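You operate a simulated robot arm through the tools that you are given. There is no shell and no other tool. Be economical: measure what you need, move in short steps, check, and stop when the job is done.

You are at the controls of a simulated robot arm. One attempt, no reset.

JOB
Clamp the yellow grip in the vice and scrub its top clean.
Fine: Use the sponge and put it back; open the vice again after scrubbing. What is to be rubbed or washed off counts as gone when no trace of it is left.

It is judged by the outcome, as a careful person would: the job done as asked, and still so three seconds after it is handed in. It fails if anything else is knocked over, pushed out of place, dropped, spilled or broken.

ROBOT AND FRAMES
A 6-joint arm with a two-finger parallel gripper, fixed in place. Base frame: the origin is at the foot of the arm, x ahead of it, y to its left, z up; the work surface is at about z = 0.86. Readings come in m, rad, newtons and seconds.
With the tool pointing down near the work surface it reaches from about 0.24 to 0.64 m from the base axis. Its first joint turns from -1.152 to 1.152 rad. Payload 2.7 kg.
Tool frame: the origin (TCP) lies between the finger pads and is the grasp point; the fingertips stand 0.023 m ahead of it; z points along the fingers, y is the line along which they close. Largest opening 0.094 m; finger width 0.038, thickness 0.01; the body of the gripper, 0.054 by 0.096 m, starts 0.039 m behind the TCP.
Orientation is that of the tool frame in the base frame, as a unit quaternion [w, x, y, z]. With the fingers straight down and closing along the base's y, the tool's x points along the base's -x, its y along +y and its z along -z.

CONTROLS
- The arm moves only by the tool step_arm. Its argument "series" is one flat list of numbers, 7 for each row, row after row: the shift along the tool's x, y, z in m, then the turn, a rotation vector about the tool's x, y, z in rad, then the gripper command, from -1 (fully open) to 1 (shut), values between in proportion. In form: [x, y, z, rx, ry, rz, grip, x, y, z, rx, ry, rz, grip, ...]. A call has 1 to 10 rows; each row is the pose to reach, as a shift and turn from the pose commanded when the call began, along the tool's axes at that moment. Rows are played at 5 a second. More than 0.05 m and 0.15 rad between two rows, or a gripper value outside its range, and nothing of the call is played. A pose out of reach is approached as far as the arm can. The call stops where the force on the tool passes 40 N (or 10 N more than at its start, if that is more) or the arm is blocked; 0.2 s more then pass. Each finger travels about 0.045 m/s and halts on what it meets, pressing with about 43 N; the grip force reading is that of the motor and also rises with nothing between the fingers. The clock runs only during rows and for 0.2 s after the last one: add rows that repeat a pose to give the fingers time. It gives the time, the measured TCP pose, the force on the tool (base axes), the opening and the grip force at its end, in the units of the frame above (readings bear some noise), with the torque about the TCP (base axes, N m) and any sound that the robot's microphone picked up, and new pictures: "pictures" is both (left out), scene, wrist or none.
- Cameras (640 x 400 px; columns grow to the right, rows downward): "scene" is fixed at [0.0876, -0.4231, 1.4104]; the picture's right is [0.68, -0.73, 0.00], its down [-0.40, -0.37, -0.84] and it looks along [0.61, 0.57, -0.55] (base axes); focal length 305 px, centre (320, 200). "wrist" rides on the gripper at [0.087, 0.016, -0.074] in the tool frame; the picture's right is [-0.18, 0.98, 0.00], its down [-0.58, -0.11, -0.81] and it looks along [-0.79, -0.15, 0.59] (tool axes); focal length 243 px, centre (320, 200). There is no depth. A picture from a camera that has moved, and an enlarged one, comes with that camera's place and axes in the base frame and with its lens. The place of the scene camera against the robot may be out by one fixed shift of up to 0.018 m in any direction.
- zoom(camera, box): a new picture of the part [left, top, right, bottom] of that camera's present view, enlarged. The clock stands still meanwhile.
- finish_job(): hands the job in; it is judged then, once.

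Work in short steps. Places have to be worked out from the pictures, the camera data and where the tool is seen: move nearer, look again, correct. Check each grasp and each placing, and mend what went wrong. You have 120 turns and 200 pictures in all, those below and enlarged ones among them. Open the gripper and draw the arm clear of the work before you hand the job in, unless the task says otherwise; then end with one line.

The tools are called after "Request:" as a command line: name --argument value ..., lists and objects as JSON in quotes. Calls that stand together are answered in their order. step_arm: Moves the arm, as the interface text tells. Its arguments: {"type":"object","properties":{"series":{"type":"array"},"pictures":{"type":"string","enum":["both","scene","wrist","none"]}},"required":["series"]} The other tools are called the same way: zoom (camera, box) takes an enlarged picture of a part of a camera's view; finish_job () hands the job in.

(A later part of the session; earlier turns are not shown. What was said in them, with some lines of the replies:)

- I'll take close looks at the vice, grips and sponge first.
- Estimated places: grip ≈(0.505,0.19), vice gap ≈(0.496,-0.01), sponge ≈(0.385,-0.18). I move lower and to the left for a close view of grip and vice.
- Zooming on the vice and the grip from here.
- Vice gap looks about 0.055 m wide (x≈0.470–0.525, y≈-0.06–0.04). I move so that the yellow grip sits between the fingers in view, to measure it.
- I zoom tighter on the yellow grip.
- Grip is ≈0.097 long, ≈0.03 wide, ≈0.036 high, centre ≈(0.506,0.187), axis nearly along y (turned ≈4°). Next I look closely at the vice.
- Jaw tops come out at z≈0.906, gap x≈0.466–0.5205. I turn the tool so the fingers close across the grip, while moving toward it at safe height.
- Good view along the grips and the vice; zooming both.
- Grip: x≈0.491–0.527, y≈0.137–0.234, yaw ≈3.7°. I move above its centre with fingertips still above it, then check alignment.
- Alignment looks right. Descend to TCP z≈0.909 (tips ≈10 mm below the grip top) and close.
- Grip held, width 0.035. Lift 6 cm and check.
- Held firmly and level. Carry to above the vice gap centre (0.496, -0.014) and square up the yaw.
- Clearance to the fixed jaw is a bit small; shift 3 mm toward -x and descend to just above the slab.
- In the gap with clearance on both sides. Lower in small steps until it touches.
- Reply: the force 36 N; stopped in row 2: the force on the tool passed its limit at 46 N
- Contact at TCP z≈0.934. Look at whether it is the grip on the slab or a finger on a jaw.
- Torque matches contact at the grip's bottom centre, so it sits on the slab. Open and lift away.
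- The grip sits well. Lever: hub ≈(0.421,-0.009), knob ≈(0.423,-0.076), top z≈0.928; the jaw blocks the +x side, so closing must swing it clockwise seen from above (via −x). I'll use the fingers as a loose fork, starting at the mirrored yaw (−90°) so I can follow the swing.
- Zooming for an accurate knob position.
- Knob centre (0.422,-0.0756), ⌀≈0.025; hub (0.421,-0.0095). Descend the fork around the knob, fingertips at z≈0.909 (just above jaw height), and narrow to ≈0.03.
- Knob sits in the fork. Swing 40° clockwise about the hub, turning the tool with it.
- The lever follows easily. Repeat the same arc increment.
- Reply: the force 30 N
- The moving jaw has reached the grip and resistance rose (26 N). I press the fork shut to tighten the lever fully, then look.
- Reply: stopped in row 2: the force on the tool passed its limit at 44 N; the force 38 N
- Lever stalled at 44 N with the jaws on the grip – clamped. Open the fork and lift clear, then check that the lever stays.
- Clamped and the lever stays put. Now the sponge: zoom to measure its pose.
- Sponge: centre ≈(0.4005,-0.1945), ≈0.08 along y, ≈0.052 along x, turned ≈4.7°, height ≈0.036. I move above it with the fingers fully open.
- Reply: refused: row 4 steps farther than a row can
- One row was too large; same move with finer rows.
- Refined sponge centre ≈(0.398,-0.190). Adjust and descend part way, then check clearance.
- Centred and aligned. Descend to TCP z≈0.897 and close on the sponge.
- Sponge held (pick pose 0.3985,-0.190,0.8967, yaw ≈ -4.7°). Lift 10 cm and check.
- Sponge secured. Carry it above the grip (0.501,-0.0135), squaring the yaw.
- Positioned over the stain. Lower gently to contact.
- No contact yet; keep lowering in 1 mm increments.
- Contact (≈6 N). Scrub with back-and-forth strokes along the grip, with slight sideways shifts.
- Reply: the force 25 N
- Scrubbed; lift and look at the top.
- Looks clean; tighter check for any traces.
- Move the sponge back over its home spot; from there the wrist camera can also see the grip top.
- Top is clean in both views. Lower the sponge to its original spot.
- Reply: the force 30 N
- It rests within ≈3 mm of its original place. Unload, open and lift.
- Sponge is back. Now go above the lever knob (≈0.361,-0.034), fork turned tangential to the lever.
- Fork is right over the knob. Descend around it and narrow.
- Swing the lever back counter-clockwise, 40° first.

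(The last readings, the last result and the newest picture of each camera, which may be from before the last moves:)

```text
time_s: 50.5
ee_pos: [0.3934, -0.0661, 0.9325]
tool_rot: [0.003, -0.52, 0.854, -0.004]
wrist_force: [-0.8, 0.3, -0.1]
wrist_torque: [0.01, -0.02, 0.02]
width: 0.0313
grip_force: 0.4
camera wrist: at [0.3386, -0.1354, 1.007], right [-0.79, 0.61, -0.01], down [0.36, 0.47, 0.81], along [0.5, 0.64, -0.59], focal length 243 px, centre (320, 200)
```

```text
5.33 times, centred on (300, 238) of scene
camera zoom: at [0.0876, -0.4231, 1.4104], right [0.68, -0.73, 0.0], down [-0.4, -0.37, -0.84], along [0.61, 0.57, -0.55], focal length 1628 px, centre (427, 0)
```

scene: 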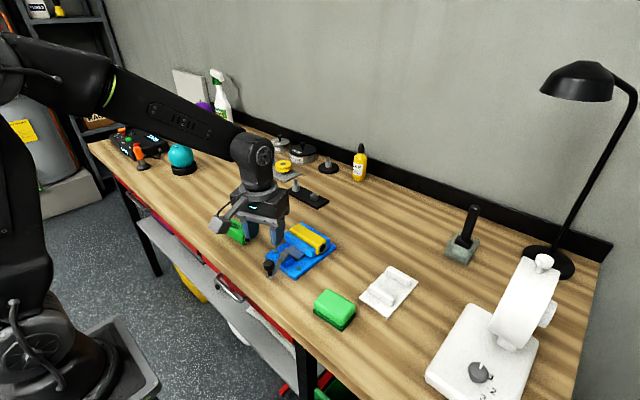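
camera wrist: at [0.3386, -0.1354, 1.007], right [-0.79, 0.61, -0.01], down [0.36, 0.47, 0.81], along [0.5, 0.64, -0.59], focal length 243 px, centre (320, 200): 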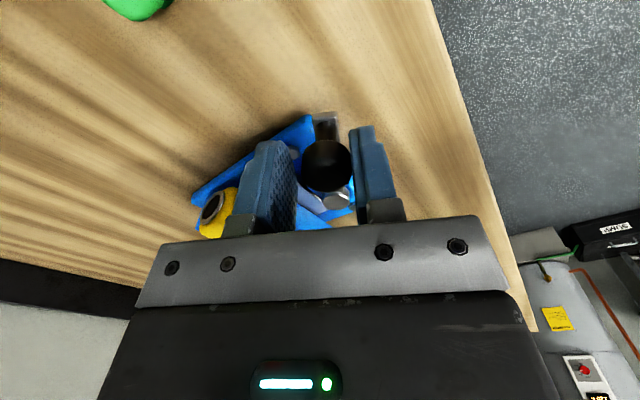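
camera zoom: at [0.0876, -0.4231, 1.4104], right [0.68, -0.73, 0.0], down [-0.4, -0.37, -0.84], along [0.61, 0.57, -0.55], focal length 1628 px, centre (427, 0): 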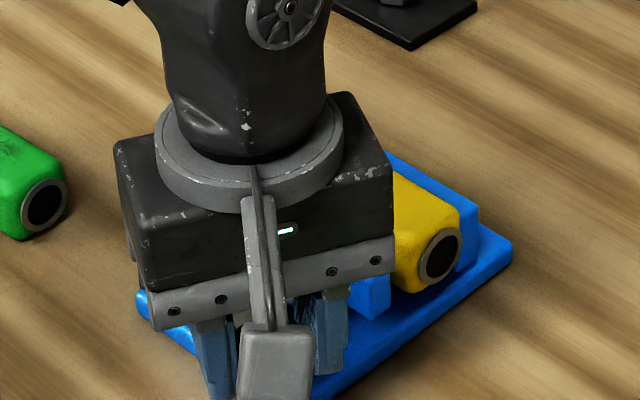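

Continue the last ~30° back to the original open position.

Request:
step_arm --series '[-0.0006, -0.0092, 0, 0, 0, -0.14, 0.34, -0.0026, -0.0181, 0, 0, 0, -0.28, 0.34, -0.0057, -0.0267, 0, 0, 0, -0.42, 0.34, -0.0093, -0.0337, 0, 0, 0, -0.54, 0.34, -0.0093, -0.0337, 0, 0, 0, -0.54, 0.34]' --pictures "wrist"

Request:
step_arm --series '[0, 0, 0, 0, 0, 0, 0, 0, 0, 0, 0, 0, 0, 0, 0, 0, -0.03, 0, 0, 0, 0, 0, 0, -0.07, 0, 0, 0, 0, 0.02, 0, -0.11, 0, 0, 0, 0, 0.04, 0, -0.15, 0, 0, 0, -1, 0.04, 0, -0.15, 0, 0, 0, -1]' --pictures "both"

Request:
zoom --camera "scene" --box '[250, 200, 350, 275]'

```text
time_s: 51.7
ee_pos: [0.4263, -0.0735, 0.9323]
tool_rot: [-0.002, 0.729, -0.685, 0.003]
wrist_force: [-5.2, 0.8, 0.8]
wrist_torque: [0.05, 0.08, -0.02]
width: 0.0336
grip_force: 3.4
camera wrist: at [0.416, -0.1609, 1.0074], right [-0.99, 0.12, -0.01], down [0.07, 0.59, 0.81], along [0.1, 0.8, -0.59], focal length 243 px, centre (320, 200)
```

wrist: 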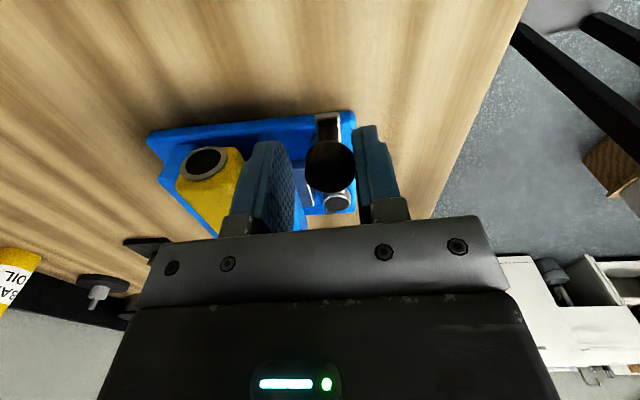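

```text
time_s: 53.3
ee_pos: [0.4293, -0.1149, 1.0837]
tool_rot: [-0.003, 0.729, -0.685, 0.005]
wrist_force: [-0.3, 0.7, 0.0]
wrist_torque: [0.0, 0.0, -0.03]
width: 0.094
grip_force: 0.1
camera wrist: at [0.418, -0.2012, 1.159], right [-0.99, 0.12, -0.01], down [0.07, 0.59, 0.81], along [0.11, 0.8, -0.59], focal length 243 px, centre (320, 200)
```

scene: 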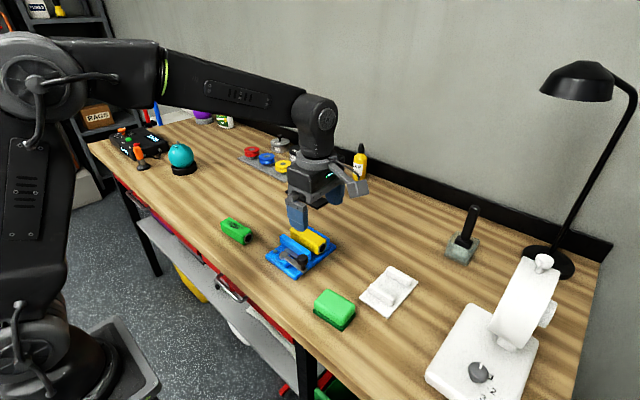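
wrist: 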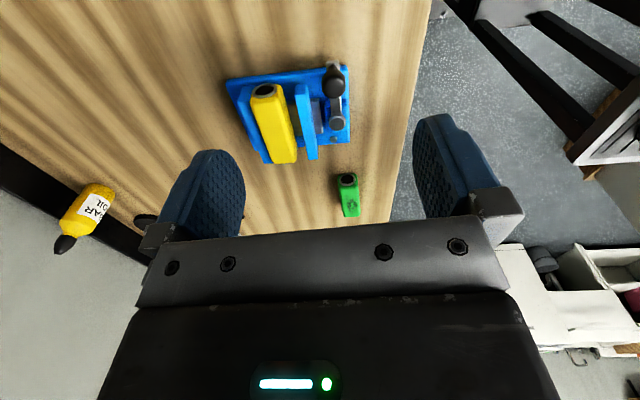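

```text
5.33 times, centred on (300, 238) of scene
camera zoom: at [0.0875, -0.4231, 1.4104], right [0.68, -0.73, 0.0], down [-0.4, -0.37, -0.84], along [0.61, 0.57, -0.55], focal length 1628 px, centre (427, 0)
```

zoom: 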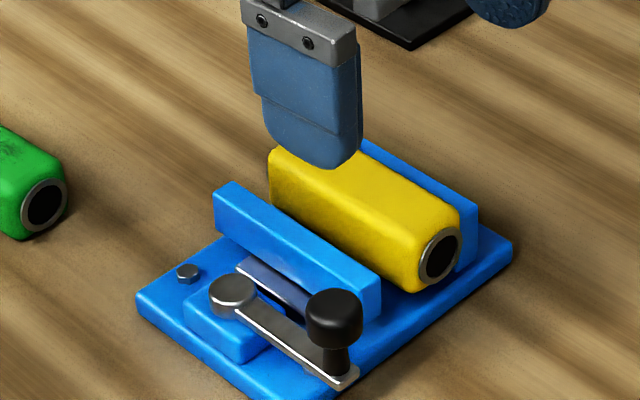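

Vice is fully open again, and the grip stays in place. Final close check of the top and draw the arm up clear.

Request:
zoom --camera "wrist" --box '[220, 60, 360, 180]'

Request:
step_arm --series '[0.03, 0.02, -0.03, 0, 0, 0, -1, 0.05, 0.05, -0.06, 0, 0, 0, -1, 0.05, 0.08, -0.1, 0, 0, 0, -1, 0.05, 0.08, -0.1, 0, 0, 0, -1]' --pictures "scene"

Request:
zoom --camera "scene" --box '[280, 215, 345, 260]'

```text
3.33 times, centred on (290, 120) of wrist
camera zoom: at [0.418, -0.2012, 1.159], right [-0.99, 0.12, -0.01], down [0.07, 0.59, 0.81], along [0.11, 0.8, -0.59], focal length 809 px, centre (420, 467)
```

zoom: 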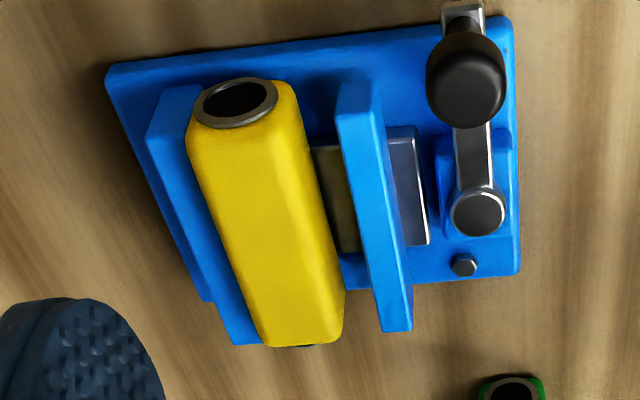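

```text
time_s: 54.3
ee_pos: [0.3518, -0.1683, 1.1821]
tool_rot: [-0.001, 0.728, -0.685, 0.004]
wrist_force: [0.1, 0.5, 0.8]
wrist_torque: [0.02, -0.05, -0.02]
width: 0.0939
grip_force: 0.1
```

scene: 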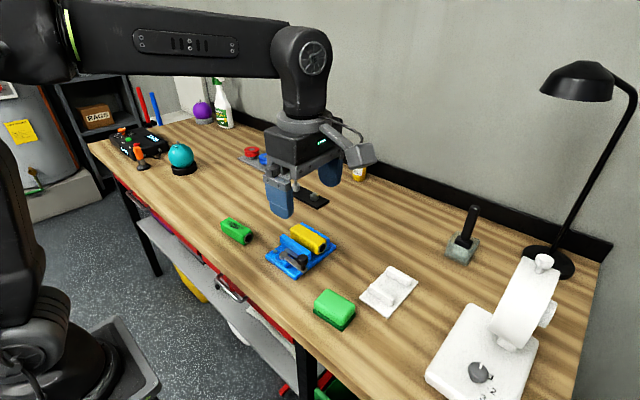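

```text
8.89 times, centred on (312, 238) of scene
camera zoom: at [0.0875, -0.4231, 1.4104], right [0.68, -0.73, 0.0], down [-0.4, -0.37, -0.84], along [0.61, 0.57, -0.55], focal length 2714 px, centre (387, -133)
```

zoom: 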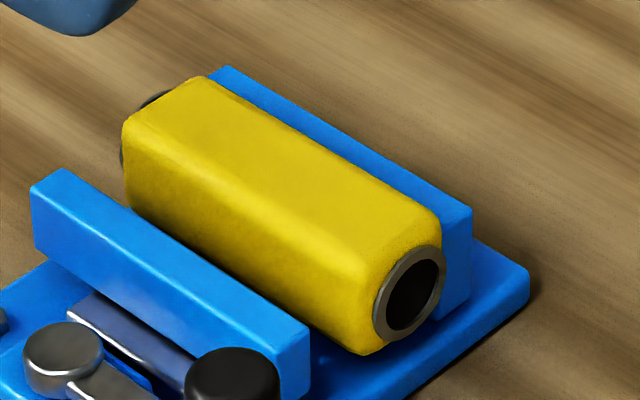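

The top is clean, the vice is open, the sponge is back and the arm is clear. Handing in.

Request:
finish_job

```text
The job is handed in.
```

I clamped the yellow grip in the vice and scrubbed its top clean: no trace of the stain shows in either camera. The sponge is back within about 3 mm of where it was, the vice is open again with the grip still resting in it, and the arm is clear.
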